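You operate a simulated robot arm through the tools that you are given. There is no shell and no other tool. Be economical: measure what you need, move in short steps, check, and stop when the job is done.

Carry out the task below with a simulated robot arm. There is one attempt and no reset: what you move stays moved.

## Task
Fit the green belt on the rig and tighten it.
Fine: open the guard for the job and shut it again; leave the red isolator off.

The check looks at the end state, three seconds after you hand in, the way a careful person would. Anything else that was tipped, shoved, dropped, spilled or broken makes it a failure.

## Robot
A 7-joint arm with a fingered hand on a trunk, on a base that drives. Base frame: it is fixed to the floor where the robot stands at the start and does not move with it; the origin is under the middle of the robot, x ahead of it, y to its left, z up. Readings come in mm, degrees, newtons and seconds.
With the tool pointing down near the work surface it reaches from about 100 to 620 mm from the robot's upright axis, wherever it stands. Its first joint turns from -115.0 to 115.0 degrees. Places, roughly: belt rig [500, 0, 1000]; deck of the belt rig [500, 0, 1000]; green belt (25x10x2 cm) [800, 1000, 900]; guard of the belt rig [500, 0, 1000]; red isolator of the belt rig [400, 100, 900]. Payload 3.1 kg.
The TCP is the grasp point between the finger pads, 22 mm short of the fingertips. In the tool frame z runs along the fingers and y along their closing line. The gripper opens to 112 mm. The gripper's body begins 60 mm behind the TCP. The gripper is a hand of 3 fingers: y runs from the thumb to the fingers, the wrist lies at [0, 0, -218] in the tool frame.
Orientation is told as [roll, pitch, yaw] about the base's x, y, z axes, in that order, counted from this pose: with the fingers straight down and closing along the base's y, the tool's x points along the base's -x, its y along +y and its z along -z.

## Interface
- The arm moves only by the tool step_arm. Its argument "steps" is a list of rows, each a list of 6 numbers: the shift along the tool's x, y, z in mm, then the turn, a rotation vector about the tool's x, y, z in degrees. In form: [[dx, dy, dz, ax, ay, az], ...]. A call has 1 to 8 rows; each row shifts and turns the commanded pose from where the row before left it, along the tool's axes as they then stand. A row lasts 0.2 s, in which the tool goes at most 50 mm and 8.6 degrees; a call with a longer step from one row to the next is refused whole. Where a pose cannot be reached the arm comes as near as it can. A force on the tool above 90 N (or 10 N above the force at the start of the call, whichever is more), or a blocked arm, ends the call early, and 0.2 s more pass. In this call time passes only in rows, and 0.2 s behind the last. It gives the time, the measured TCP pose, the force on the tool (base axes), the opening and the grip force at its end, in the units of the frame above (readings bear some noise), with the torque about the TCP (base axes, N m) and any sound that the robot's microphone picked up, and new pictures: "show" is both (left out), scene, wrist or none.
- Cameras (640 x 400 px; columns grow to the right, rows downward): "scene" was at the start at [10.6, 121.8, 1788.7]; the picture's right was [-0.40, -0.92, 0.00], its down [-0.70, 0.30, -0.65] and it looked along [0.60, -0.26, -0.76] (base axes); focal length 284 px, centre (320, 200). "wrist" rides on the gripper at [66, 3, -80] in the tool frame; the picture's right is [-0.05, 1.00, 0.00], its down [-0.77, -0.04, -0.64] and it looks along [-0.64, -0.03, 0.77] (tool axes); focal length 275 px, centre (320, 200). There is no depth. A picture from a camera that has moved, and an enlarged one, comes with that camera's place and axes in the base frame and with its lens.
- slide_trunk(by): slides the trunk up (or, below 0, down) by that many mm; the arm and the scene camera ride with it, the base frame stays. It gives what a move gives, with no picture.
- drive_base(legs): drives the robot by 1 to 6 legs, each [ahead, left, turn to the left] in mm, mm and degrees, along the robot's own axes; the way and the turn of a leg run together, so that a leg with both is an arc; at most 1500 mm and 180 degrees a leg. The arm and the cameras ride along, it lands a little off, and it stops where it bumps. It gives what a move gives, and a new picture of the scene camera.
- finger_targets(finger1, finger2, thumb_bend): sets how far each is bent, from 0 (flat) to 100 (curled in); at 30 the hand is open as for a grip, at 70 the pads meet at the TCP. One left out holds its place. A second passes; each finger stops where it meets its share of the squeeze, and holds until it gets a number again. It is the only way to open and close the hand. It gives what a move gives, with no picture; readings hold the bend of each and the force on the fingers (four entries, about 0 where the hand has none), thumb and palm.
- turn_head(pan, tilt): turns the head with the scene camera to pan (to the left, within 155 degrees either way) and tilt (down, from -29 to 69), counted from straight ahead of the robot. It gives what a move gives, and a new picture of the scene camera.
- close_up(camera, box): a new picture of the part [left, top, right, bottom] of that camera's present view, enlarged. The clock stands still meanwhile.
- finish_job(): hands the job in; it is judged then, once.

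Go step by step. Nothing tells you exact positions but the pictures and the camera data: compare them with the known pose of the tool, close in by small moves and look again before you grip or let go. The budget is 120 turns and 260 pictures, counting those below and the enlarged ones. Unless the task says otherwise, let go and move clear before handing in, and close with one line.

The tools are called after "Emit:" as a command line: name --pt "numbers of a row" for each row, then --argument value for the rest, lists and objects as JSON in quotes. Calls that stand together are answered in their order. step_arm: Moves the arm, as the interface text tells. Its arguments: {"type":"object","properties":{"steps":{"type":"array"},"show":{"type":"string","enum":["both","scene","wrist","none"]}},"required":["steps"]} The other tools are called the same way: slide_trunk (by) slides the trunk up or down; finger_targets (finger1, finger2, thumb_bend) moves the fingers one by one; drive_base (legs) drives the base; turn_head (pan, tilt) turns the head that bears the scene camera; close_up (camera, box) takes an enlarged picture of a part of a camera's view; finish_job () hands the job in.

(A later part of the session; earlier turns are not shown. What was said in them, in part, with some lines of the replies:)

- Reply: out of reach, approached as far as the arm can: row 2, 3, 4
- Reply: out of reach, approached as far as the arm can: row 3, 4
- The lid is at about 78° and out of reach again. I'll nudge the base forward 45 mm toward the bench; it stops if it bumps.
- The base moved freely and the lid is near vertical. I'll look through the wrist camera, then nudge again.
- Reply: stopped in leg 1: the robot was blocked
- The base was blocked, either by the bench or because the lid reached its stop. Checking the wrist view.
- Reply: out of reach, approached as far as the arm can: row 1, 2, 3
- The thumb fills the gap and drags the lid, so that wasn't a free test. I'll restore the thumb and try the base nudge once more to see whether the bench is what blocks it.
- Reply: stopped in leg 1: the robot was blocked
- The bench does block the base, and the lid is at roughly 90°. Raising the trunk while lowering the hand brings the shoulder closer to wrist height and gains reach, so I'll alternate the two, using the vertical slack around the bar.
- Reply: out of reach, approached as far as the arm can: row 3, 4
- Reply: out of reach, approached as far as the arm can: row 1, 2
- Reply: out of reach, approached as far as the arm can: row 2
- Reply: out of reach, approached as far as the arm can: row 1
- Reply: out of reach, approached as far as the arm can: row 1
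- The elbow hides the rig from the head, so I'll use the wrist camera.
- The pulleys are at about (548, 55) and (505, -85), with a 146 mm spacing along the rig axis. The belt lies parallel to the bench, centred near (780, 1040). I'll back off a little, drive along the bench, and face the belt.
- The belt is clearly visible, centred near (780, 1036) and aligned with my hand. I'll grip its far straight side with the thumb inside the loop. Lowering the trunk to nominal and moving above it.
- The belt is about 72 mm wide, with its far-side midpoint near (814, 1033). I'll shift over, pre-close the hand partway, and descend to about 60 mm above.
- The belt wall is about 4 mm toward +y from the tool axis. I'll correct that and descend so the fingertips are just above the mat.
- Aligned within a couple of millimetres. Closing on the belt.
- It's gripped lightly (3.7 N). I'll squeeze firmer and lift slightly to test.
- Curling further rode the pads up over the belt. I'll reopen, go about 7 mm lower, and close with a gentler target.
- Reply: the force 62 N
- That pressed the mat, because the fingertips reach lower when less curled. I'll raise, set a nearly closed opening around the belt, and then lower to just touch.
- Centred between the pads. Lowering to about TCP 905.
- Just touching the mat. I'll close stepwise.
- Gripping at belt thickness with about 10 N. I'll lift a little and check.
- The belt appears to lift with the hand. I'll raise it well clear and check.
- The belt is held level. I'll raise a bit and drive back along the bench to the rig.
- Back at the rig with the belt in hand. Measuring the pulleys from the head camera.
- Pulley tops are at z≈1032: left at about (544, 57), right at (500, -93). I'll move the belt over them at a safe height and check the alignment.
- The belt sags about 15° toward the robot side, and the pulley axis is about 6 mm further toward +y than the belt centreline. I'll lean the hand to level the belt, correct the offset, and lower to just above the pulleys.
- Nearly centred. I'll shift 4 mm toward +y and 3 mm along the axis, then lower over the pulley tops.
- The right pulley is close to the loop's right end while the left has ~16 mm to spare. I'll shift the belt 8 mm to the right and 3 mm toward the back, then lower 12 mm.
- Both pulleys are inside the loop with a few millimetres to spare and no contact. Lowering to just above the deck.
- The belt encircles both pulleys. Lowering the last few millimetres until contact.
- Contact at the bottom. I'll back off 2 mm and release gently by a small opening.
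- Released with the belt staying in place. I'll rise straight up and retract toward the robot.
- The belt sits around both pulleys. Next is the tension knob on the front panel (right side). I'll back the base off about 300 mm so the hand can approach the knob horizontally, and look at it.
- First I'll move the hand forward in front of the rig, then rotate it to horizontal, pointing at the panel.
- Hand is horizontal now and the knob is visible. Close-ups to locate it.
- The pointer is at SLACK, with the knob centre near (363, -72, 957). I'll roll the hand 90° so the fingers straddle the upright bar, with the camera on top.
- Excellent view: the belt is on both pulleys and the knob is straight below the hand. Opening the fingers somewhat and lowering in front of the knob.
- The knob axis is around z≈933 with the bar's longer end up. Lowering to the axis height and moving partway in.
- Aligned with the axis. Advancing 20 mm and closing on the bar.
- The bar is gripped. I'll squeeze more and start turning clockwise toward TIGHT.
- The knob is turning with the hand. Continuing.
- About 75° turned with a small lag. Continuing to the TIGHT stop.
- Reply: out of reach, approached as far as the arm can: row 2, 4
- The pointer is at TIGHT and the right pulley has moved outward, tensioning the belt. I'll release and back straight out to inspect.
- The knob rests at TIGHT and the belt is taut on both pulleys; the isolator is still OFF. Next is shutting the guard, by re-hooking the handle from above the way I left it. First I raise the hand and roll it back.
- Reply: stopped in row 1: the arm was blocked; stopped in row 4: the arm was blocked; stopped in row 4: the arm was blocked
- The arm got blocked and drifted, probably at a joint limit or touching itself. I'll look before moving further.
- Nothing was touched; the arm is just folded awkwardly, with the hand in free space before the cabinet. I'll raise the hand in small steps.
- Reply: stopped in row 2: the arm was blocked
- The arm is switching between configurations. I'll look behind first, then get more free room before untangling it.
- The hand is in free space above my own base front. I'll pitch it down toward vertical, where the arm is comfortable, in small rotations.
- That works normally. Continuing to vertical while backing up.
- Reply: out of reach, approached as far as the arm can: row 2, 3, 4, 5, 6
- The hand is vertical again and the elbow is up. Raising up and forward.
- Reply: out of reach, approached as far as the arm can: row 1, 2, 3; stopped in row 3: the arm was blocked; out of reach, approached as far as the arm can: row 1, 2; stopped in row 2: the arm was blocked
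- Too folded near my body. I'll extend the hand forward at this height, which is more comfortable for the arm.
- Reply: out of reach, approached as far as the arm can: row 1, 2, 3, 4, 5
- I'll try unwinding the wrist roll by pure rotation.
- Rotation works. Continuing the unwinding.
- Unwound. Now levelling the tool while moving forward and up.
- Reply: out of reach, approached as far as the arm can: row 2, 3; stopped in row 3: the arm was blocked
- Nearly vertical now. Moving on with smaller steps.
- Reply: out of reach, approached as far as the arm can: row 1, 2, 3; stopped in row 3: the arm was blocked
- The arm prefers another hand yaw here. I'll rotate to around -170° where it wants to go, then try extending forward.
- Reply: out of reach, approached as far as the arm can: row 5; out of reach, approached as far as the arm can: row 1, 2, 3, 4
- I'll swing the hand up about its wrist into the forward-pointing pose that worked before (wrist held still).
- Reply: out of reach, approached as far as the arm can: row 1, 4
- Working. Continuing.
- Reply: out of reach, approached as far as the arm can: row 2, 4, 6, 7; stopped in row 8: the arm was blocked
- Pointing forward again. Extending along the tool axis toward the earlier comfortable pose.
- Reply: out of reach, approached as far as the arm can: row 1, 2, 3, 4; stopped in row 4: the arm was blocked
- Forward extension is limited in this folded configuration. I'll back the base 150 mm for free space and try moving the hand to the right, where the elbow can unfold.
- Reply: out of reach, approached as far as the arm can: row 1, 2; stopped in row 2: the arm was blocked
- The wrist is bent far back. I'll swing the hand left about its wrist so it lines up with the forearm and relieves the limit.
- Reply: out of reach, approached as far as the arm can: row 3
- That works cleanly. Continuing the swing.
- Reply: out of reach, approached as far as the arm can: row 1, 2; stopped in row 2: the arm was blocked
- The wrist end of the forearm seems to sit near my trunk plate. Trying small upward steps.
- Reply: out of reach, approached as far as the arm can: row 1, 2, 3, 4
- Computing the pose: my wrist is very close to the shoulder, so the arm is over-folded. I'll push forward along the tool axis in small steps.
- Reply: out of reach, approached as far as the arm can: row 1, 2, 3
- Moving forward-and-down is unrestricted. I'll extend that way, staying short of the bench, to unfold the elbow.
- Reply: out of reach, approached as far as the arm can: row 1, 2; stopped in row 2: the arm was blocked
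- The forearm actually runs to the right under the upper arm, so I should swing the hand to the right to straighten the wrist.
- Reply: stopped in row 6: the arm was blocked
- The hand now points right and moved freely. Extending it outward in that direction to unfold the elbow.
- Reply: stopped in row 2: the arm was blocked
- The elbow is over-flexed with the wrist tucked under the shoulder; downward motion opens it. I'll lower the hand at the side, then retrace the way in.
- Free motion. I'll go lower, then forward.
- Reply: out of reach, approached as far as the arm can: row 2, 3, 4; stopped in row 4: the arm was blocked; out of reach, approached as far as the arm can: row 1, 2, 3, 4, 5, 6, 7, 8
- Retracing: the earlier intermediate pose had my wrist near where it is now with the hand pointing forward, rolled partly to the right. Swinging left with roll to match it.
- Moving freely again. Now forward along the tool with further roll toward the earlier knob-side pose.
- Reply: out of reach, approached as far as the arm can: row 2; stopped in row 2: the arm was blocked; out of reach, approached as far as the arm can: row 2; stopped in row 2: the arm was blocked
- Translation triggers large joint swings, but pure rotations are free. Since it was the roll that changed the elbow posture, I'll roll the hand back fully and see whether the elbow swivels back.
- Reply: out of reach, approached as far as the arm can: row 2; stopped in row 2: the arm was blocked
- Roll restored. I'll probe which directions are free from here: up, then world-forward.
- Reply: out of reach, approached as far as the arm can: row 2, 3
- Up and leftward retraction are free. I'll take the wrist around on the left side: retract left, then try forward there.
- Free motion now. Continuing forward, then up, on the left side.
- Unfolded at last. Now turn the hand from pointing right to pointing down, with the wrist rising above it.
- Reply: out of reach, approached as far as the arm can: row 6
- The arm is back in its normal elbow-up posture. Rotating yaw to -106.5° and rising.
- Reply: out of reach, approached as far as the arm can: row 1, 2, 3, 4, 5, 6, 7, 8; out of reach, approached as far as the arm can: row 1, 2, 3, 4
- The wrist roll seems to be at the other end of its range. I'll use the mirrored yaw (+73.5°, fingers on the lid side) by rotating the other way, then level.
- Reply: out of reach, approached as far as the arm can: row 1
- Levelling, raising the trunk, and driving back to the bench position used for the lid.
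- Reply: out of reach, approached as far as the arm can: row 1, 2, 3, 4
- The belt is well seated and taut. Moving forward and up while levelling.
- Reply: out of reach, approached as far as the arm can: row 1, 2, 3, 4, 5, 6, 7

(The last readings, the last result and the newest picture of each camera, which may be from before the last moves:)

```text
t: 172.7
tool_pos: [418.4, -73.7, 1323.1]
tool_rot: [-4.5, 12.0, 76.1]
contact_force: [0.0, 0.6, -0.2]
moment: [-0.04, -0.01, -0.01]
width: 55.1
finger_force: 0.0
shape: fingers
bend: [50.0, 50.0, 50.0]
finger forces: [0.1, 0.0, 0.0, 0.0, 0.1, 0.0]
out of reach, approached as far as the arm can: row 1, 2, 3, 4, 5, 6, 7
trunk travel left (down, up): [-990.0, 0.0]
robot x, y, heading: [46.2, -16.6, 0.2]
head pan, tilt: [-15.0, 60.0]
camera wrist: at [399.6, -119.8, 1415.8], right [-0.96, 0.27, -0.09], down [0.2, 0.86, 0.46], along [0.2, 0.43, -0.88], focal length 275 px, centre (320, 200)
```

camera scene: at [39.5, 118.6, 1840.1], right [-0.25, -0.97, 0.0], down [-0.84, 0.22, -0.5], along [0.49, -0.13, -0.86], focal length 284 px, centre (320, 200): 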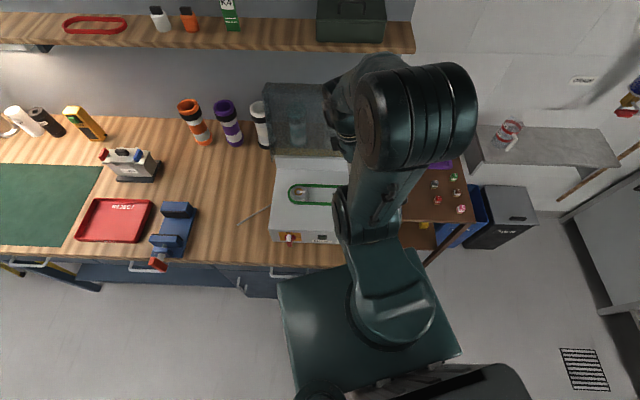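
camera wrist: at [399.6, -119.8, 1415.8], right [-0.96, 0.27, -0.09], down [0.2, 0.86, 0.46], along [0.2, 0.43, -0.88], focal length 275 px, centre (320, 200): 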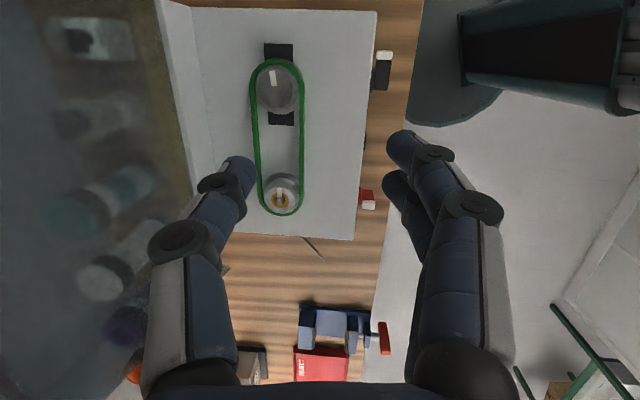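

I'll test a pure forward shift without the tilt correction, since the levelling itself may be what's unreachable.

Emit:
step_arm --pt "0 -20 0 0 0 0" --pt "0 -20 0 0 0 0" --pt "0 -20 0 0 0 0" --show "none"

Emit:
step_arm --pt "0 0 20 0 0 0" --pt "0 0 20 0 0 0" --pt "0 0 20 0 0 0" --show "none"

Emit:
step_arm --pt "0 0 0 -1 -4 0" --pt "0 0 0 -1 -4 0" --pt "0 -15 0 0 0 0" --pt "0 -15 0 0 0 0" --show "scene"

```text
t: 173.5
tool_pos: [469.5, -91.8, 1327.4]
tool_rot: [-4.4, 11.9, 76.1]
contact_force: [-0.6, -0.5, 0.2]
moment: [0.0, 0.03, 0.01]
width: 55.0
finger_force: 0.0
shape: fingers
bend: [50.0, 50.0, 50.0]
finger forces: [0.1, 0.1, 0.0, 0.0, 0.0, 0.0]
out of reach, approached as far as the arm can: row 3
trunk travel left (down, up): [-990.0, 0.0]
robot x, y, heading: [46.0, -19.0, 0.3]
head pan, tilt: [-15.0, 60.0]
```

```text
t: 174.3
tool_pos: [471.6, -102.0, 1267.7]
tool_rot: [-4.3, 11.5, 76.1]
contact_force: [-0.1, -0.4, 0.3]
moment: [-0.09, 0.02, -0.02]
width: 55.0
finger_force: 0.1
shape: fingers
bend: [50.0, 50.0, 50.0]
finger forces: [0.1, 0.0, 0.1, 0.0, 0.0, 0.1]
trunk travel left (down, up): [-990.0, 0.0]
robot x, y, heading: [42.2, -20.7, 0.2]
head pan, tilt: [-15.0, 60.0]
```

```text
t: 175.3
tool_pos: [500.8, -110.1, 1267.6]
tool_rot: [-3.8, 9.5, 76.2]
contact_force: [0.0, 0.0, 0.9]
moment: [-0.01, -0.02, 0.0]
width: 54.9
finger_force: 0.0
shape: fingers
bend: [50.0, 50.0, 50.0]
finger forces: [0.0, 0.0, 0.0, 0.0, 0.1, 0.1]
out of reach, approached as far as the arm can: row 2
trunk travel left (down, up): [-990.0, 0.0]
robot x, y, heading: [43.2, -16.5, 0.3]
head pan, tilt: [-15.0, 60.0]
camera scene: at [49.4, 115.2, 1840.4], right [-0.25, -0.97, 0.0], down [-0.84, 0.22, -0.5], along [0.48, -0.13, -0.87], focal length 284 px, centre (320, 200)
```

scene: 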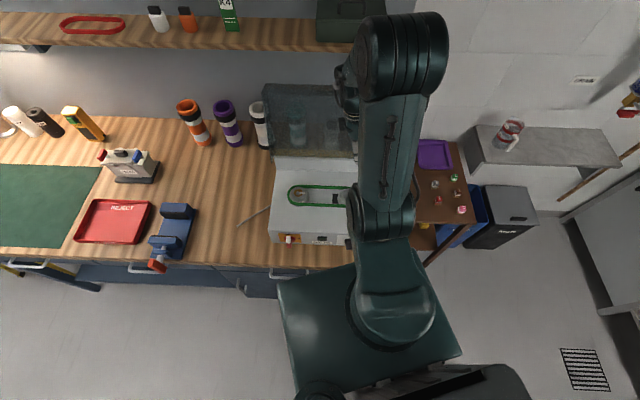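

Forward works and frees up the tilt. Levelling in place here, then raising.

Emit:
step_arm --pt "0 0 0 -0.9 -2.4 0.6" --pt "0 0 0 -0.9 -2.4 0.6" --pt "0 0 0 -0.9 -2.4 0.6" --pt "0 0 0 -0.9 -2.3 0.7" --show "none"

Emit:
step_arm --pt "0 0 -20 0 0 0" --pt "0 0 -20 0 0 0" --pt "0 0 -20 0 0 0" --pt "0 0 -20 0 0 0" --pt "0 0 -20 0 0 0" --show "both"

```text
t: 176.3
tool_pos: [500.1, -108.9, 1269.0]
tool_rot: [-3.7, 9.6, 76.3]
contact_force: [0.7, 0.7, 0.0]
moment: [0.01, -0.01, 0.02]
width: 55.3
finger_force: 0.0
shape: fingers
bend: [50.0, 50.0, 50.0]
finger forces: [0.0, 0.1, 0.1, 0.0, 0.1, 0.0]
out of reach, approached as far as the arm can: row 2, 4
trunk travel left (down, up): [-990.0, 0.0]
robot x, y, heading: [44.6, -17.5, 0.5]
head pan, tilt: [-15.0, 60.0]
```

```text
t: 177.5
tool_pos: [499.9, -108.7, 1278.6]
tool_rot: [-4.0, 9.8, 76.2]
contact_force: [-0.1, -0.8, -0.7]
moment: [-0.03, -0.01, 0.03]
width: 55.1
finger_force: 0.0
shape: fingers
bend: [50.0, 50.0, 50.0]
finger forces: [0.1, 0.0, 0.1, 0.0, 0.0, 0.1]
out of reach, approached as far as the arm can: row 1, 2, 3, 4, 5
trunk travel left (down, up): [-990.0, 0.0]
robot x, y, heading: [44.5, -20.1, 0.1]
head pan, tilt: [-15.0, 60.0]
camera scene: at [48.7, 116.2, 1840.3], right [-0.25, -0.97, 0.0], down [-0.84, 0.22, -0.5], along [0.48, -0.13, -0.87], focal length 284 px, centre (320, 200)
camera wrist: at [478.7, -157.4, 1367.8], right [-0.96, 0.27, -0.08], down [0.2, 0.85, 0.49], along [0.2, 0.46, -0.87], focal length 275 px, centre (320, 200)
```

scene: 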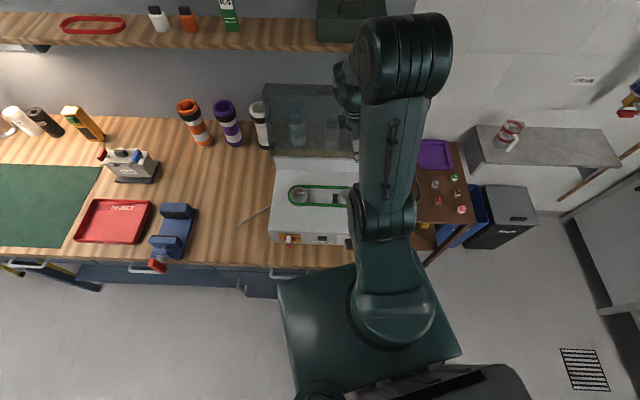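
wrist: 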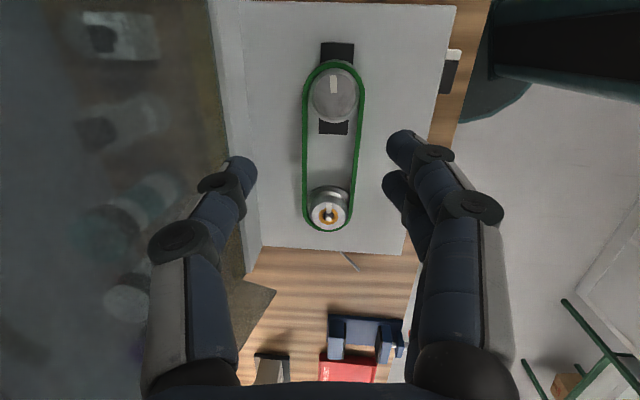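

Upward is restricted in this posture, so I'll shut the lid differently: turn the hand to point forward (fingers below, thumb above), cup the lid's front flange, pull it past vertical, and lower it on the fingers. Rotating the hand to horizontal now.

Emit:
step_arm --pt "0 5 0 8.2 0 0" --pt "0 5 0 8.2 0 0" --pt "0 5 0 8.2 0 0" --pt "0 5 0 8.2 0 0" --pt "0 0 0 8.2 0 0" --pt "0 0 0 8.2 0 0" --pt "0 0 0 8.2 0 0" --pt "0 0 0 8.2 0 0" --show "none"

Emit:
step_arm --pt "0 0 0 8.2 0 0" --pt "0 0 0 8.2 0 0" --pt "0 0 0 8.2 0 0" --show "both"

```text
t: 179.3
tool_pos: [482.1, -108.2, 1271.0]
tool_rot: [-69.5, 9.4, 76.3]
contact_force: [0.5, -0.7, -0.4]
moment: [-0.01, -0.01, 0.04]
width: 54.9
finger_force: 0.1
shape: fingers
bend: [50.0, 50.0, 50.0]
finger forces: [0.0, 0.0, 0.0, 0.1, 0.0, 0.1]
trunk travel left (down, up): [-990.0, 0.0]
robot x, y, heading: [43.1, -17.9, 0.1]
head pan, tilt: [-15.0, 60.0]
```

```text
t: 180.1
tool_pos: [484.7, -105.9, 1269.7]
tool_rot: [-94.0, 9.5, 76.2]
contact_force: [-0.1, -0.3, 0.6]
moment: [0.03, -0.01, 0.03]
width: 55.2
finger_force: 0.1
shape: fingers
bend: [50.0, 50.0, 50.0]
finger forces: [0.0, 0.0, 0.0, 0.0, 0.0, 0.0]
trunk travel left (down, up): [-990.0, 0.0]
robot x, y, heading: [43.0, -19.4, 0.1]
head pan, tilt: [-15.0, 60.0]
camera scene: at [49.3, 116.4, 1840.3], right [-0.25, -0.97, 0.0], down [-0.84, 0.22, -0.5], along [0.48, -0.13, -0.87], focal length 284 px, centre (320, 200)
camera wrist: at [390.2, -153.2, 1272.5], right [0.04, -0.13, -0.99], down [-0.44, 0.89, -0.14], along [0.9, 0.44, -0.02], focal length 275 px, centre (320, 200)
```

scene: 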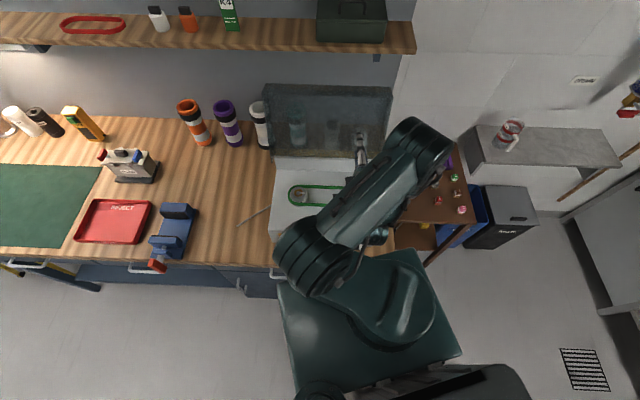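
wrist: 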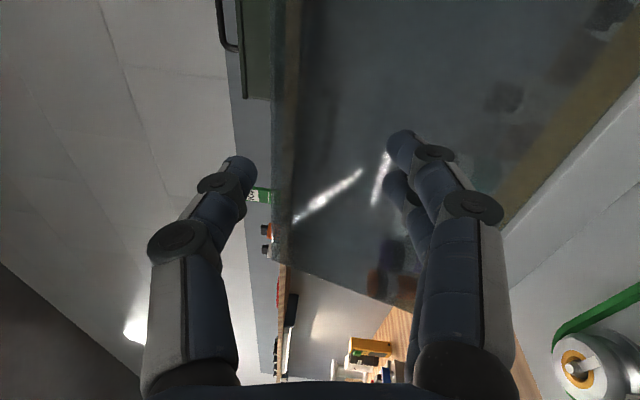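

Hand is horizontal, and the flange edge is about 40–50 mm above my TCP line and ~140 mm ahead. Levelling roll and pitch, raising, and approaching.

Emit:
step_arm --pt "0 -12 0 -2 0 5" --pt "0 -12 0 -2 0 4.5" --pt "0 -12 0 0 0 0" --pt "0 -12 0 0 0 0" --pt "0 0 25 0 0 0" --pt "0 0 25 0 0 0" --pt "0 0 20 0 0 0" --show "wrist"

Emit:
turn_head --pan 5 --tilt 45

Emit:
close_up --camera "scene" --box '[300, 80, 540, 240]'

```text
t: 181.7
tool_pos: [551.8, -119.9, 1317.6]
tool_rot: [-90.1, 0.0, 76.7]
contact_force: [-0.3, 0.5, 0.1]
moment: [0.01, 0.03, -0.01]
width: 55.2
finger_force: 0.1
shape: fingers
bend: [50.0, 50.0, 50.0]
finger forces: [0.0, 0.1, 0.1, 0.1, 0.0, 0.0]
trunk travel left (down, up): [-990.0, 0.0]
robot x, y, heading: [42.9, -17.7, 0.1]
head pan, tilt: [-15.0, 60.0]
camera wrist: at [458.5, -166.9, 1314.5], right [0.01, 0.04, -1.0], down [-0.44, 0.9, 0.04], along [0.9, 0.44, 0.03], focal length 275 px, centre (320, 200)
```

wrist: 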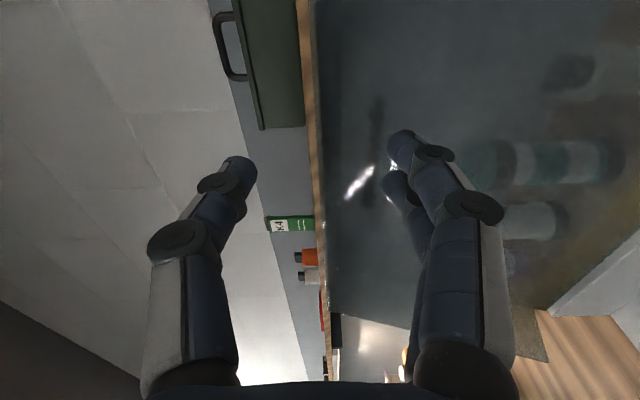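

```text
t: 182.6
tool_pos: [550.7, -119.6, 1317.3]
tool_rot: [-90.0, 0.0, 76.6]
contact_force: [-0.7, -0.4, 0.6]
moment: [0.01, -0.02, 0.0]
width: 55.1
finger_force: 0.0
shape: fingers
bend: [50.0, 50.0, 50.0]
finger forces: [0.1, 0.0, 0.1, 0.0, 0.0, 0.1]
trunk travel left (down, up): [-990.0, 0.0]
robot x, y, heading: [44.9, -20.8, 0.2]
head pan, tilt: [5.0, 45.0]
camera scene: at [64.8, 140.5, 1859.7], right [0.09, -1.0, 0.0], down [-0.7, -0.06, -0.71], along [0.7, 0.06, -0.71], focal length 284 px, centre (320, 200)
```

scene: 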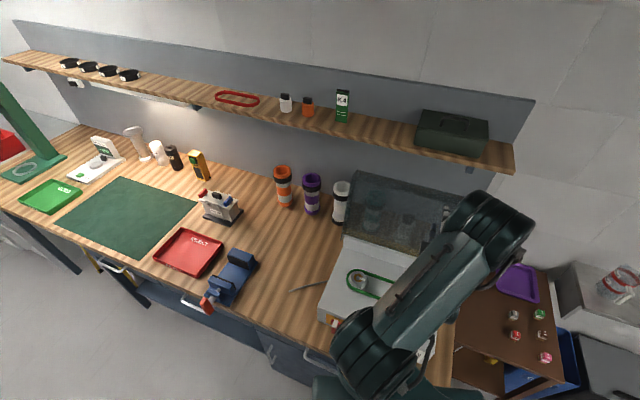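

```text
2.50 times, centred on (420, 160) of scene
camera zoom: at [64.8, 140.5, 1859.7], right [0.09, -1.0, 0.0], down [-0.7, -0.06, -0.71], along [0.7, 0.06, -0.71], focal length 710 px, centre (70, 300)
```

zoom: 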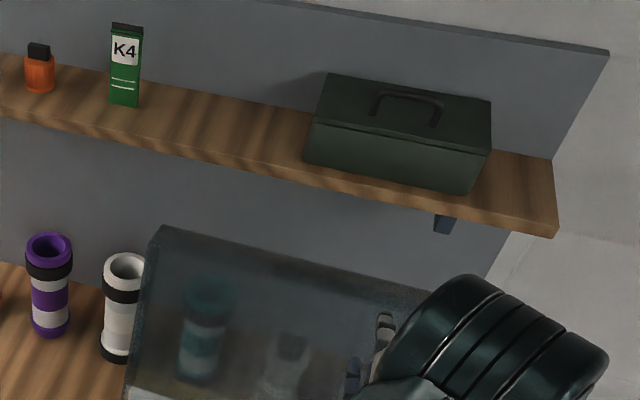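

The flange sits level with the TCP between the thumb (above) and the fingers (below). Advancing and closing gently on it.

Emit:
step_arm --pt "0 0 20 0 0 0" --pt "0 0 20 0 0 0" --pt "0 0 15 0 0 0" --pt "0 0 15 0 0 0" --pt "0 0 10 0 0 0" --show "wrist"

Emit:
finger_targets --finger1 69 --finger2 69 --thumb_bend 69

Emit:
close_up --camera "wrist" --box '[140, 60, 500, 300]'

```text
t: 183.8
tool_pos: [628.0, -137.2, 1319.4]
tool_rot: [-89.9, 0.1, 76.6]
contact_force: [-0.1, 0.5, 0.0]
moment: [0.03, 0.02, 0.02]
width: 55.2
finger_force: 0.0
shape: fingers
bend: [50.0, 50.0, 50.0]
finger forces: [0.0, 0.0, 0.0, 0.0, 0.1, 0.0]
trunk travel left (down, up): [-990.0, 0.0]
robot x, y, heading: [48.3, -22.6, 0.5]
head pan, tilt: [5.0, 45.0]
camera wrist: at [535.0, -184.6, 1315.6], right [0.01, 0.04, -1.0], down [-0.44, 0.9, 0.04], along [0.9, 0.44, 0.03], focal length 275 px, centre (320, 200)
```

wrist: 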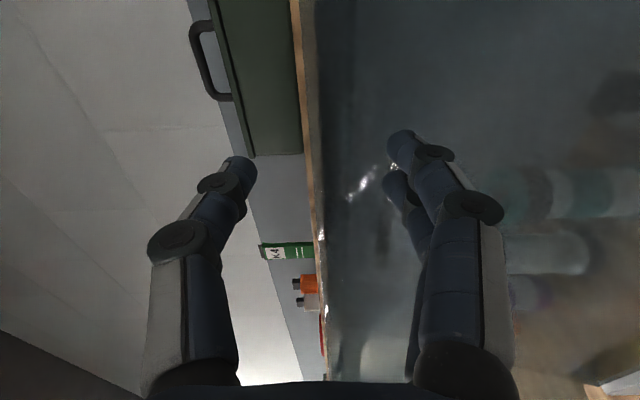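

```text
t: 184.8
tool_pos: [628.3, -137.9, 1318.8]
tool_rot: [-89.9, 0.1, 76.6]
contact_force: [0.6, 0.0, -4.5]
moment: [0.04, 0.1, 0.01]
width: 8.3
finger_force: 1.9
shape: fingers
bend: [66.0, 67.0, 69.0]
finger forces: [2.2, 2.0, 0.0, 0.0, 0.0, 0.0]
trunk travel left (down, up): [-990.0, 0.0]
robot x, y, heading: [45.4, -20.6, -0.0]
head pan, tilt: [5.0, 45.0]
```

```text
1.67 times, centred on (320, 180) of wrist
camera zoom: at [535.1, -184.6, 1315.3], right [0.01, 0.04, -1.0], down [-0.44, 0.9, 0.04], along [0.9, 0.44, 0.03], focal length 459 px, centre (320, 233)
```

zoom: 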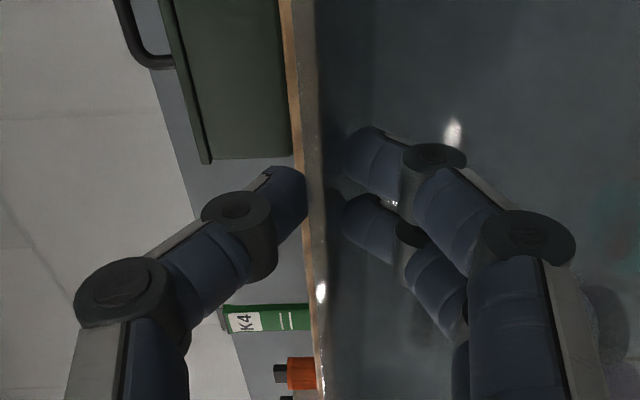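

Fingers touch the flange from below. Closing the thumb to pinch it, then pulling toward me.

Emit:
finger_targets --finger1 71 --finger2 71 --thumb_bend 77

Emit:
step_arm --pt "0 0 -10 0 0 0" --pt "0 0 -10 0 0 0" --pt "0 0 -10 0 0 0" --show "wrist"

Emit:
close_up --camera "scene" --box '[300, 130, 480, 250]'

```text
t: 185.8
tool_pos: [628.3, -137.0, 1319.1]
tool_rot: [-90.0, 0.1, 76.5]
contact_force: [0.0, 0.3, -2.1]
moment: [0.04, 0.05, 0.03]
width: 4.1
finger_force: 6.7
shape: fingers
bend: [68.0, 68.0, 73.0]
finger forces: [3.9, 3.7, 0.0, 0.0, 5.4, 0.0]
trunk travel left (down, up): [-990.0, 0.0]
robot x, y, heading: [47.5, -17.8, 0.2]
head pan, tilt: [5.0, 45.0]
```

```text
t: 186.6
tool_pos: [599.7, -129.2, 1318.1]
tool_rot: [-90.0, 0.2, 76.8]
contact_force: [1.5, 4.7, 1.5]
moment: [0.06, -0.01, 0.09]
width: 3.4
finger_force: 5.3
shape: fingers
bend: [68.0, 69.0, 73.0]
finger forces: [2.5, 2.5, 0.0, 0.0, 6.3, 0.0]
trunk travel left (down, up): [-990.0, 0.0]
robot x, y, heading: [43.2, -22.0, 0.2]
head pan, tilt: [5.0, 45.0]
camera wrist: at [506.8, -176.8, 1315.1], right [0.01, 0.04, -1.0], down [-0.44, 0.9, 0.03], along [0.9, 0.44, 0.03], focal length 275 px, centre (320, 200)
```

wrist: 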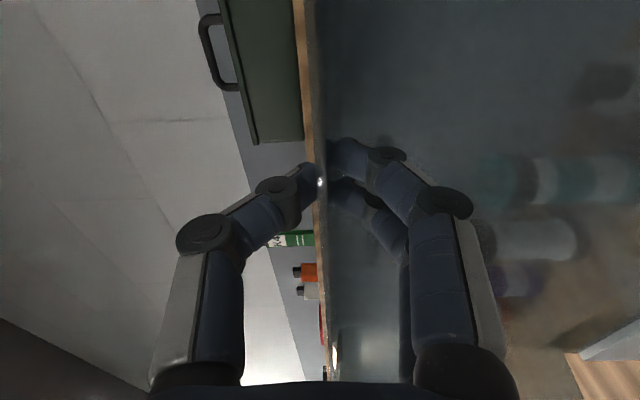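

```text
3.33 times, centred on (390, 190) of scene
camera zoom: at [65.1, 142.8, 1859.6], right [0.09, -1.0, 0.0], down [-0.7, -0.07, -0.71], along [0.7, 0.06, -0.71], focal length 947 px, centre (87, 233)
```

zoom: 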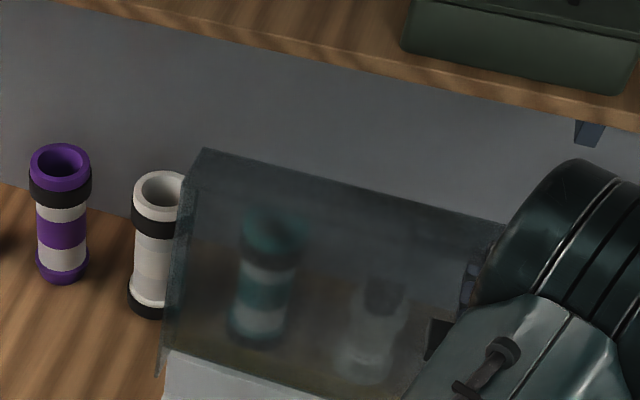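

The flange is pinched and the lid follows. I'll pull it past vertical along its arc (pitching with it), then loosen into a cup so the edge can settle towards the palm.

Emit:
step_arm --pt "0 0.5 -11 2.5 0 0" --pt "0 0.5 -11 2.5 0 0" --pt "0 0.5 -11 2.5 0 0" --pt "0 0.5 -11 2.5 0 0" --pt "0 0.5 -11 2.5 0 0" --pt "0 0.5 -11 2.5 0 0" --show "wrist"

Emit:
close_up --camera "scene" --box '[300, 130, 480, 250]'

```text
t: 188.0
tool_pos: [536.2, -111.8, 1308.2]
tool_rot: [-104.9, 0.2, 76.5]
contact_force: [4.3, 8.0, -10.8]
moment: [0.07, 0.15, 0.18]
width: 5.2
finger_force: 7.0
shape: fingers
bend: [66.0, 66.0, 75.0]
finger forces: [5.8, 6.0, 0.0, 0.0, 1.6, 0.0]
trunk travel left (down, up): [-990.0, 0.0]
robot x, y, heading: [43.6, -17.9, 0.1]
head pan, tilt: [5.0, 45.0]
camera wrist: at [446.5, -160.3, 1285.2], right [0.26, -0.02, -0.97], down [-0.43, 0.89, -0.13], along [0.87, 0.45, 0.22], focal length 275 px, centre (320, 200)
```

wrist: 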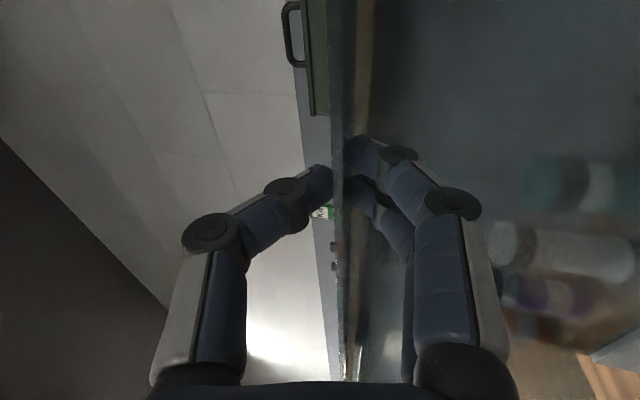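

```text
3.33 times, centred on (390, 190) of scene
camera zoom: at [67.3, 145.1, 1859.2], right [0.09, -1.0, 0.0], down [-0.71, -0.07, -0.71], along [0.7, 0.06, -0.71], focal length 947 px, centre (87, 233)
```

zoom: 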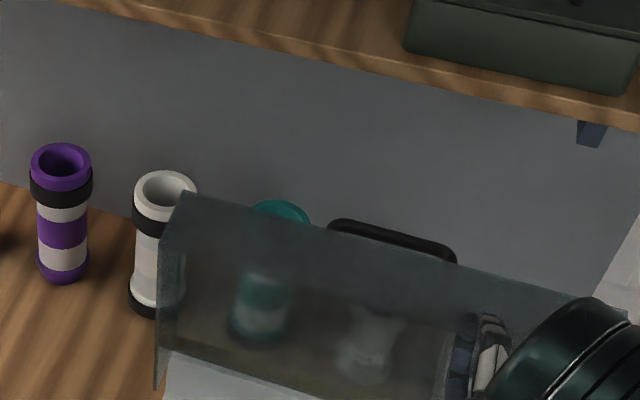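

The lid is past vertical and its flange rests on my lower fingers. I'll follow its arc down using base retreat for the backward part and the arm for the downward part and pitch.

Emit:
drive_base --legs '[[-37, 11, 0]]'

Emit:
step_arm --pt "0 10.5 -3.2 4 0 0" --pt "0 10.5 -3.2 4 0 0" --show "none"

Emit:
drive_base --legs '[[-32, 9.5, 0]]'

Emit:
step_arm --pt "0 13.1 -6.1 4 0 0" --pt "0 13.1 -6.1 4 0 0" --show "wrist"

Emit:
close_up --camera "scene" --box '[300, 100, 540, 280]'

```text
t: 188.8
tool_pos: [504.2, -104.7, 1306.8]
tool_rot: [-104.6, 0.2, 76.6]
contact_force: [9.0, 3.7, -19.0]
moment: [0.16, 0.33, 0.12]
width: 11.2
finger_force: 9.8
shape: fingers
bend: [60.0, 60.0, 77.0]
finger forces: [9.8, 10.0, 0.0, 0.1, 0.0, 0.0]
trunk travel left (down, up): [-990.0, 0.0]
robot x, y, heading: [9.2, -9.3, 0.3]
head pan, tilt: [5.0, 45.0]
camera scene: at [37.6, 152.1, 1859.6], right [0.09, -1.0, 0.0], down [-0.71, -0.06, -0.7], along [0.7, 0.06, -0.71], focal length 284 px, centre (320, 200)
```

scene: 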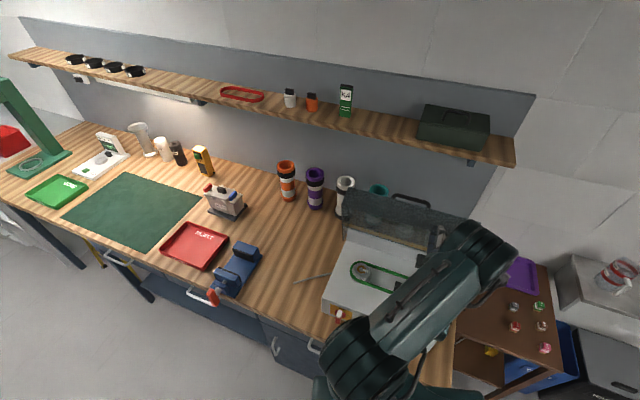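

```text
t: 189.4
tool_pos: [496.4, -102.9, 1287.6]
tool_rot: [-112.8, 0.1, 76.7]
contact_force: [3.1, 6.5, -3.9]
moment: [0.05, 0.11, 0.18]
width: 4.5
finger_force: 6.2
shape: fingers
bend: [66.0, 66.0, 76.0]
finger forces: [4.2, 4.4, 0.0, 0.0, 4.3, 0.0]
trunk travel left (down, up): [-990.0, 0.0]
robot x, y, heading: [11.6, -12.3, 0.3]
head pan, tilt: [5.0, 45.0]
```

```text
t: 190.3
tool_pos: [470.7, -95.8, 1285.6]
tool_rot: [-112.5, 0.1, 76.5]
contact_force: [10.9, 0.9, -16.1]
moment: [0.12, 0.32, 0.1]
width: 10.2
finger_force: 8.9
shape: fingers
bend: [61.0, 60.0, 77.0]
finger forces: [9.3, 9.4, 0.0, 0.1, 0.0, 0.0]
trunk travel left (down, up): [-990.0, 0.0]
robot x, y, heading: [-24.8, 2.6, 0.3]
head pan, tilt: [5.0, 45.0]
camera scene: at [4.6, 160.6, 1859.6], right [0.09, -1.0, 0.0], down [-0.71, -0.06, -0.7], along [0.7, 0.06, -0.71], focal length 284 px, centre (320, 200)
```

scene: 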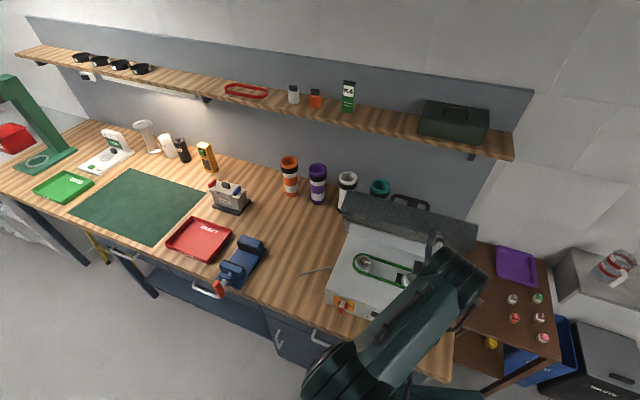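

```text
t: 190.9
tool_pos: [464.1, -94.5, 1261.4]
tool_rot: [-121.0, 0.1, 76.6]
contact_force: [-0.3, 3.6, 1.3]
moment: [0.0, 0.04, 0.04]
width: 3.6
finger_force: 6.4
shape: fingers
bend: [67.0, 67.0, 75.0]
finger forces: [2.7, 3.0, 0.0, 0.0, 7.0, 0.0]
trunk travel left (down, up): [-990.0, 0.0]
robot x, y, heading: [-24.5, -1.9, 0.1]
head pan, tilt: [5.0, 45.0]
camera wrist: at [383.1, -145.1, 1218.2], right [0.51, -0.08, -0.86], down [-0.37, 0.88, -0.3], along [0.78, 0.47, 0.42], focal length 275 px, centre (320, 200)
```

wrist: 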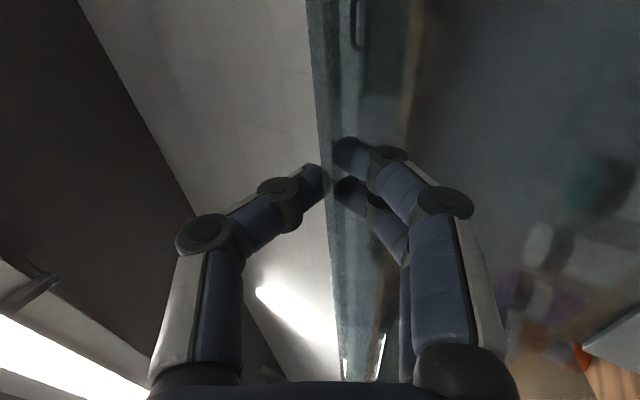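

```text
2.22 times, centred on (420, 190) of scene
camera zoom: at [-7.1, 163.0, 1859.8], right [0.09, -1.0, 0.0], down [-0.7, -0.07, -0.71], along [0.71, 0.06, -0.71], focal length 631 px, centre (98, 222)
```

zoom: 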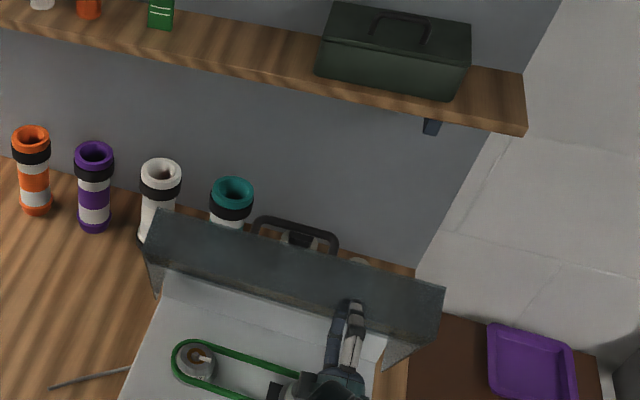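

The guard is following smoothly, at about 55°. Continuing down the arc.

Emit:
drive_base --legs '[[-24, 7, 0]]'

Emit:
step_arm --pt "0 12.3 -8.6 4 0 0" --pt "0 12.3 -8.6 4 0 0" --show "none"

Emit:
drive_base --legs '[[-16, 5, 0]]'

Emit:
step_arm --pt "0 13.2 -12.3 4 0 0" --pt "0 13.2 -12.3 4 0 0" --show "wrist"

Emit:
close_up --camera "scene" --box '[300, 120, 540, 300]'

```text
t: 191.7
tool_pos: [446.6, -90.1, 1259.4]
tool_rot: [-120.4, 0.1, 76.7]
contact_force: [9.7, -0.9, -12.6]
moment: [0.06, 0.22, 0.05]
width: 6.4
finger_force: 7.0
shape: fingers
bend: [64.0, 63.0, 77.0]
finger forces: [7.2, 7.5, 0.1, 0.0, 0.0, 0.0]
trunk travel left (down, up): [-990.0, 0.0]
robot x, y, heading: [-50.3, 7.2, 0.3]
head pan, tilt: [5.0, 45.0]
camera scene: at [-21.7, 167.0, 1859.7], right [0.09, -1.0, 0.0], down [-0.71, -0.06, -0.7], along [0.7, 0.06, -0.71], focal length 284 px, centre (320, 200)
```

scene: 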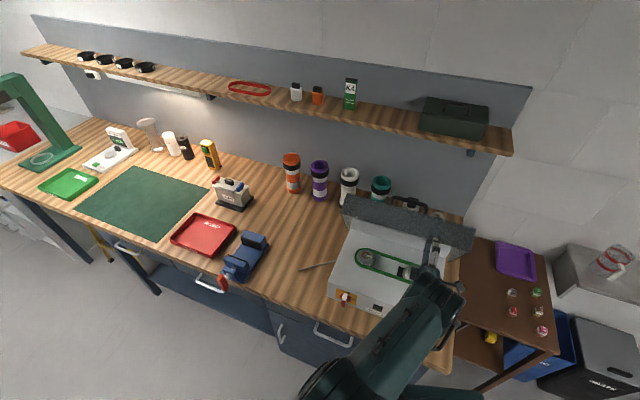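

```text
t: 192.3
tool_pos: [436.7, -88.0, 1231.1]
tool_rot: [-128.9, 0.1, 76.6]
contact_force: [-6.8, 4.8, 5.5]
moment: [-0.05, -0.1, 0.01]
width: 2.6
finger_force: 6.6
shape: fingers
bend: [70.0, 70.0, 73.0]
finger forces: [0.8, 1.0, 0.0, 0.1, 10.9, 0.0]
trunk travel left (down, up): [-990.0, 0.0]
robot x, y, heading: [-50.5, 3.7, 0.4]
head pan, tilt: [5.0, 45.0]
```

```text
t: 193.1
tool_pos: [425.5, -84.7, 1229.1]
tool_rot: [-128.6, 0.1, 76.5]
contact_force: [3.3, 0.0, -5.7]
moment: [0.04, 0.12, 0.02]
width: 3.4
finger_force: 6.3
shape: fingers
bend: [68.0, 67.0, 75.0]
finger forces: [4.4, 4.7, 0.0, 0.0, 3.5, 0.0]
trunk travel left (down, up): [-990.0, 0.0]
robot x, y, heading: [-66.4, 14.3, 0.0]
head pan, tilt: [5.0, 45.0]
camera scene: at [-42.8, 172.8, 1859.7], right [0.09, -1.0, 0.0], down [-0.7, -0.06, -0.71], along [0.7, 0.06, -0.71], focal length 284 px, centre (320, 200)
```

scene: 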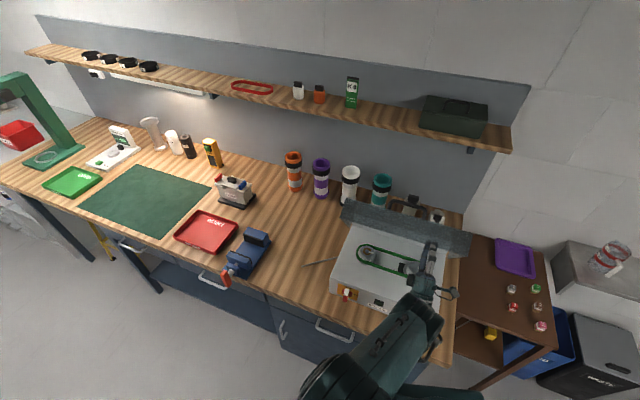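

```text
t: 193.7
tool_pos: [419.0, -82.1, 1194.7]
tool_rot: [-137.0, 0.1, 76.6]
contact_force: [-13.6, 5.1, 9.1]
moment: [-0.12, -0.32, 0.0]
width: 8.0
finger_force: 7.6
shape: fingers
bend: [71.0, 71.0, 68.0]
finger forces: [0.0, 0.0, 0.1, 0.0, 16.9, 0.0]
trunk travel left (down, up): [-990.0, 0.0]
robot x, y, heading: [-64.9, 10.0, 0.2]
head pan, tilt: [5.0, 45.0]
camera wrist: at [353.1, -136.4, 1134.1], right [0.72, -0.13, -0.68], down [-0.27, 0.86, -0.44], along [0.64, 0.5, 0.58], focal length 275 px, centre (320, 200)
```

wrist: 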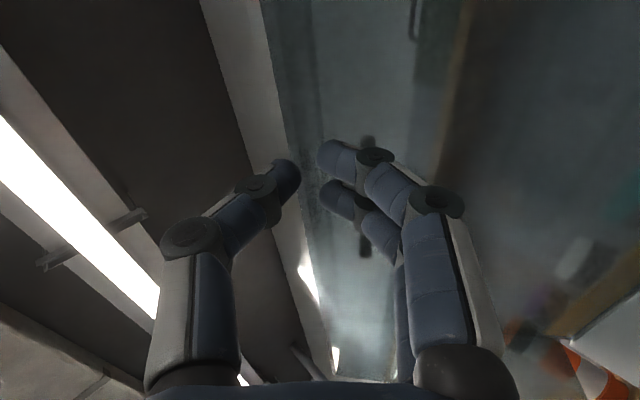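

```text
2.22 times, centred on (420, 210) of scene
camera zoom: at [-49.8, 174.1, 1859.9], right [0.09, -1.0, 0.0], down [-0.7, -0.06, -0.71], along [0.71, 0.06, -0.7], focal length 631 px, centre (98, 178)
5 turns are left
```

zoom: 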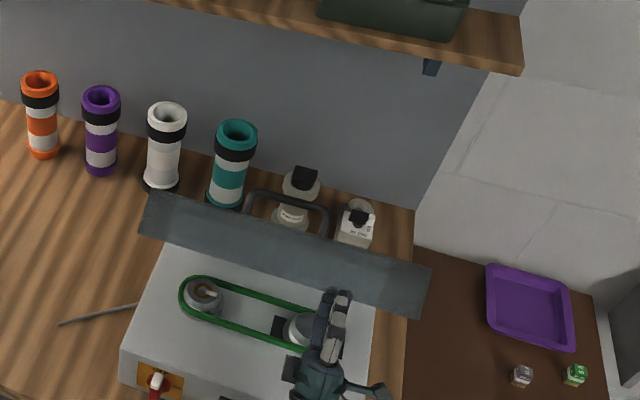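

The guard seems to hold position by hinge friction and moves with my pinch. I'll follow it most of the way down, release, slide the fingers out below the edge along their own axis, and back off.

Emit:
drive_base --legs '[[-14, 4, 0]]'

Emit:
step_arm --pt "0 8.5 -9.1 0 0 0" --pt "0 8.5 -9.1 0 0 0" --show "none"

Emit:
drive_base --legs '[[-8, 2, 0]]'

Emit:
step_arm --pt "0 8.5 -9.1 0 0 0" --pt "0 8.5 -9.1 0 0 0" --pt "0 8.5 -8 0 0 0" --pt "0 8.5 -8 0 0 0" --show "none"

Emit:
finger_targets --finger1 52 --finger2 52 --thumb_bend 45

Emit:
step_arm --pt "0 0 -15 0 0 0" --pt "0 0 -20 0 0 0" --pt "0 0 -20 0 0 0" --show "none"

Emit:
drive_base --legs '[[-100, 30, 0]]'

Emit:
close_up --camera "scene" --box '[300, 120, 540, 300]'

Emit:
close_up --camera "wrist" --box '[0, 0, 640, 400]'

```text
t: 194.4
tool_pos: [408.8, -78.9, 1194.1]
tool_rot: [-136.6, 0.0, 76.5]
contact_force: [-3.4, 0.5, 0.6]
moment: [0.01, 0.0, -0.02]
width: 2.3
finger_force: 5.6
shape: fingers
bend: [71.0, 70.0, 72.0]
finger forces: [1.8, 2.5, 0.1, 0.0, 7.1, 0.0]
trunk travel left (down, up): [-990.0, 0.0]
robot x, y, heading: [-79.5, 13.8, -0.0]
head pan, tilt: [5.0, 45.0]
camera scene: at [-61.1, 177.7, 1859.7], right [0.09, -1.0, 0.0], down [-0.7, -0.06, -0.71], along [0.71, 0.06, -0.71], focal length 284 px, centre (320, 200)
```

scene: 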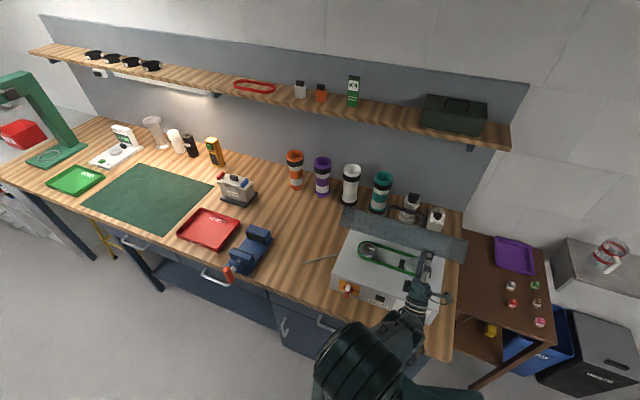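

```text
t: 195.0
tool_pos: [404.3, -77.8, 1169.9]
tool_rot: [-136.9, 0.0, 76.6]
contact_force: [-17.0, 4.9, 7.5]
moment: [-0.12, -0.32, -0.03]
width: 7.5
finger_force: 9.5
shape: fingers
bend: [71.0, 71.0, 69.0]
finger forces: [0.0, 0.1, 0.1, 0.1, 18.0, 0.0]
trunk travel left (down, up): [-990.0, 0.0]
robot x, y, heading: [-76.6, 16.3, 0.2]
head pan, tilt: [5.0, 45.0]
```

```text
t: 195.8
tool_pos: [397.2, -76.0, 1169.2]
tool_rot: [-136.6, 0.1, 76.5]
contact_force: [-10.6, 2.9, 4.1]
moment: [-0.03, -0.18, -0.01]
width: 3.2
finger_force: 6.0
shape: fingers
bend: [71.0, 71.0, 72.0]
finger forces: [0.1, 0.4, 0.0, 0.0, 11.2, 0.1]
trunk travel left (down, up): [-990.0, 0.0]
robot x, y, heading: [-85.8, 17.7, 0.1]
head pan, tilt: [5.0, 45.0]
camera scene: at [-71.2, 180.4, 1859.7], right [0.09, -1.0, 0.0], down [-0.7, -0.07, -0.71], along [0.71, 0.06, -0.7], focal length 284 px, centre (320, 200)
```

scene: 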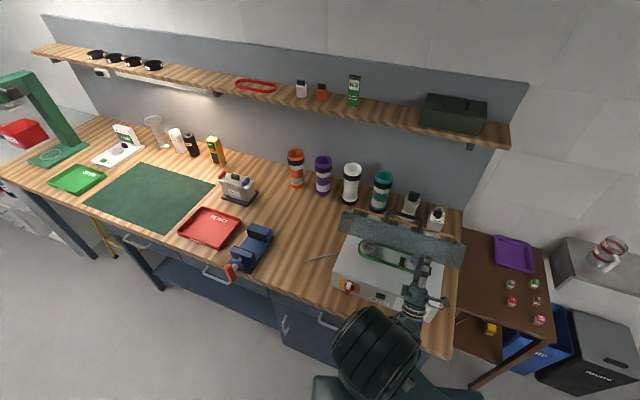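

```text
t: 196.8
tool_pos: [396.3, -74.4, 1148.5]
tool_rot: [-136.8, 0.0, 76.6]
contact_force: [-20.1, 5.7, 8.1]
moment: [-0.14, -0.44, 0.01]
width: 10.8
finger_force: 10.7
shape: fingers
bend: [71.0, 71.0, 68.0]
finger forces: [0.0, 0.1, 0.1, 0.0, 21.1, 0.0]
out of reach, approached as far as the arm can: row 2, 3, 4
trunk travel left (down, up): [-990.0, 0.0]
robot x, y, heading: [-84.5, 19.6, 0.5]
head pan, tilt: [5.0, 45.0]
```

```text
t: 197.8
tool_pos: [401.7, -77.1, 1144.7]
tool_rot: [-136.4, 0.0, 76.6]
contact_force: [-0.8, 0.1, -2.8]
moment: [0.03, 0.08, 0.01]
width: 60.9
finger_force: 1.2
shape: fingers
bend: [51.0, 52.0, 45.0]
finger forces: [1.6, 0.8, 0.0, 0.0, 0.0, 0.1]
trunk travel left (down, up): [-990.0, 0.0]
robot x, y, heading: [-84.4, 16.0, 0.3]
head pan, tilt: [5.0, 45.0]
```

```text
t: 198.6
tool_pos: [390.3, -73.1, 1143.7]
tool_rot: [-136.0, -0.1, 76.4]
contact_force: [0.4, -0.7, -2.9]
moment: [0.01, 0.12, 0.0]
width: 61.5
finger_force: 0.8
shape: fingers
bend: [50.0, 51.0, 45.0]
finger forces: [1.3, 0.9, 0.0, 0.0, 0.0, 0.0]
out of reach, approached as far as the arm can: row 1, 2, 3
trunk travel left (down, up): [-990.0, 0.0]
robot x, y, heading: [-89.1, 22.2, 0.3]
head pan, tilt: [5.0, 45.0]
```

```text
t: 199.7
tool_pos: [291.5, -44.5, 1144.0]
tool_rot: [-136.0, -0.1, 76.4]
contact_force: [0.0, 0.1, 0.1]
moment: [0.0, -0.01, -0.04]
width: 67.7
finger_force: 0.1
shape: fingers
bend: [47.0, 50.0, 45.0]
finger forces: [0.0, 0.0, 0.0, 0.0, 0.0, 0.1]
trunk travel left (down, up): [-990.0, 0.0]
robot x, y, heading: [-183.6, 50.7, 0.4]
head pan, tilt: [5.0, 45.0]
camera scene: at [-163.8, 207.7, 1859.8], right [0.09, -1.0, 0.0], down [-0.7, -0.06, -0.71], along [0.7, 0.06, -0.71], focal length 284 px, centre (320, 200)
```

scene: 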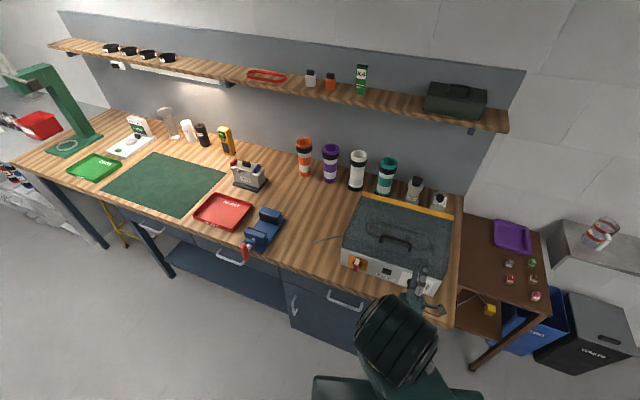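

```text
2.22 times, centred on (420, 210) of scene
camera zoom: at [-163.8, 207.7, 1859.8], right [0.09, -1.0, 0.0], down [-0.7, -0.06, -0.71], along [0.7, 0.06, -0.71], focal length 631 px, centre (98, 178)
```

zoom: 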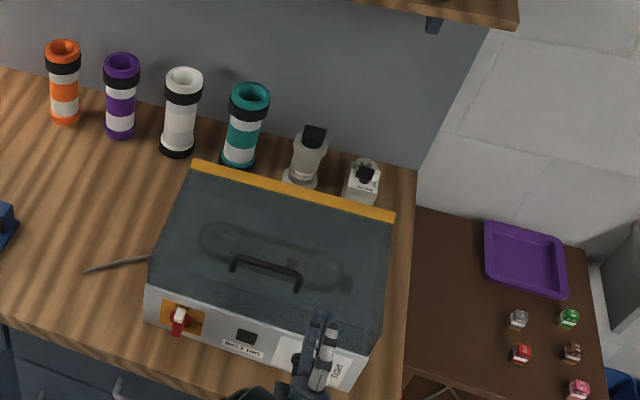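

```text
1.00 times, centred on (320, 200) of wrist
camera zoom: at [224.1, -96.9, 1083.9], right [0.71, -0.12, -0.69], down [-0.27, 0.86, -0.43], along [0.65, 0.49, 0.58], focal length 275 px, centre (320, 200)
4 turns are left
```

zoom: 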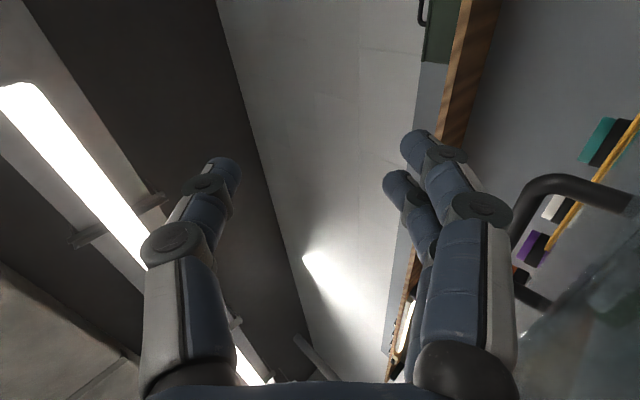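

The guard has come down shut, with the belt visible under it. I'll back further away and verify everything.

Emit:
drive_base --legs '[[-150, 44, 0]]'

Emit:
turn_head --pan -8 --tilt 42

Emit:
close_up --camera "scene" --box '[260, 140, 420, 260]'

```text
t: 201.2
tool_pos: [136.4, -1.4, 1143.9]
tool_rot: [-136.0, -0.1, 76.1]
contact_force: [-0.9, 0.0, -0.4]
moment: [-0.01, -0.01, 0.02]
width: 68.2
finger_force: 0.0
shape: fingers
bend: [47.0, 50.0, 45.0]
finger forces: [0.0, 0.0, 0.0, 0.0, 0.0, 0.0]
trunk travel left (down, up): [-990.0, 0.0]
robot x, y, heading: [-342.2, 95.8, -0.1]
head pan, tilt: [5.0, 45.0]
camera scene: at [-317.6, 252.2, 1859.8], right [0.09, -1.0, 0.0], down [-0.71, -0.06, -0.71], along [0.7, 0.06, -0.71], focal length 284 px, centre (320, 200)
```

scene: 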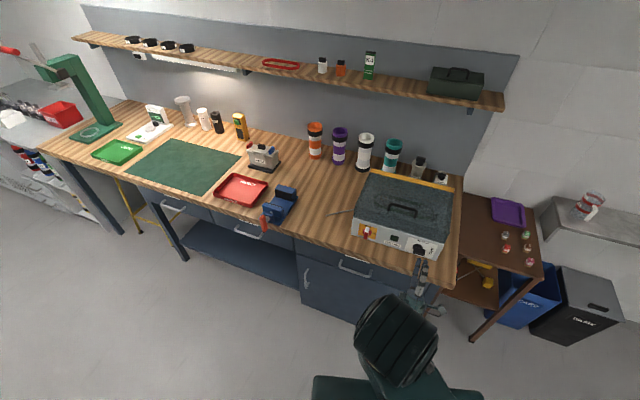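

```text
t: 201.9
tool_pos: [134.5, -1.6, 1144.5]
tool_rot: [-136.0, -0.1, 76.1]
contact_force: [0.1, -1.0, -0.9]
moment: [-0.03, -0.04, -0.04]
width: 67.6
finger_force: 0.1
shape: fingers
bend: [47.0, 50.0, 45.0]
finger forces: [0.1, 0.1, 0.0, 0.0, 0.0, 0.1]
trunk travel left (down, up): [-990.0, 0.0]
robot x, y, heading: [-343.0, 92.4, -0.3]
head pan, tilt: [-8.0, 42.0]
camera scene: at [-318.6, 234.3, 1864.1], right [-0.14, -0.99, 0.0], down [-0.66, 0.09, -0.74], along [0.74, -0.1, -0.67], focal length 284 px, centre (320, 200)
```

scene: 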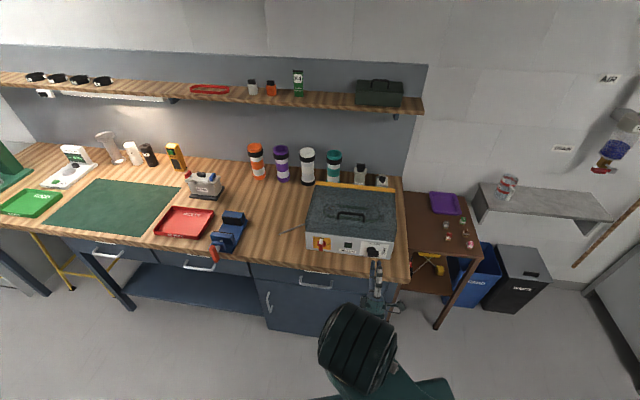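

```text
3.33 times, centred on (340, 200) of scene
camera zoom: at [-318.6, 234.3, 1864.1], right [-0.14, -0.99, 0.0], down [-0.66, 0.09, -0.74], along [0.74, -0.1, -0.67], focal length 947 px, centre (253, 200)
3 turns are left
```

zoom: 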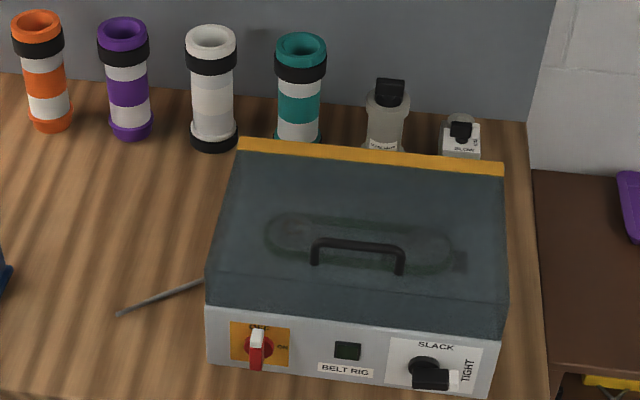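

The guard is fully shut, the belt is on both pulleys under it, the knob is at TIGHT, the isolator is OFF, and nothing else has been disturbed. Handing in.

Emit:
finish_job

```text
The job is handed in.
```

The green belt is on both pulleys with the tension knob at TIGHT, the guard is shut again, and the red isolator was left OFF. The last few centimetres of the guard's closing were a drop, not a guided move, but the final close-up shows it fully closed and nothing else out of place.
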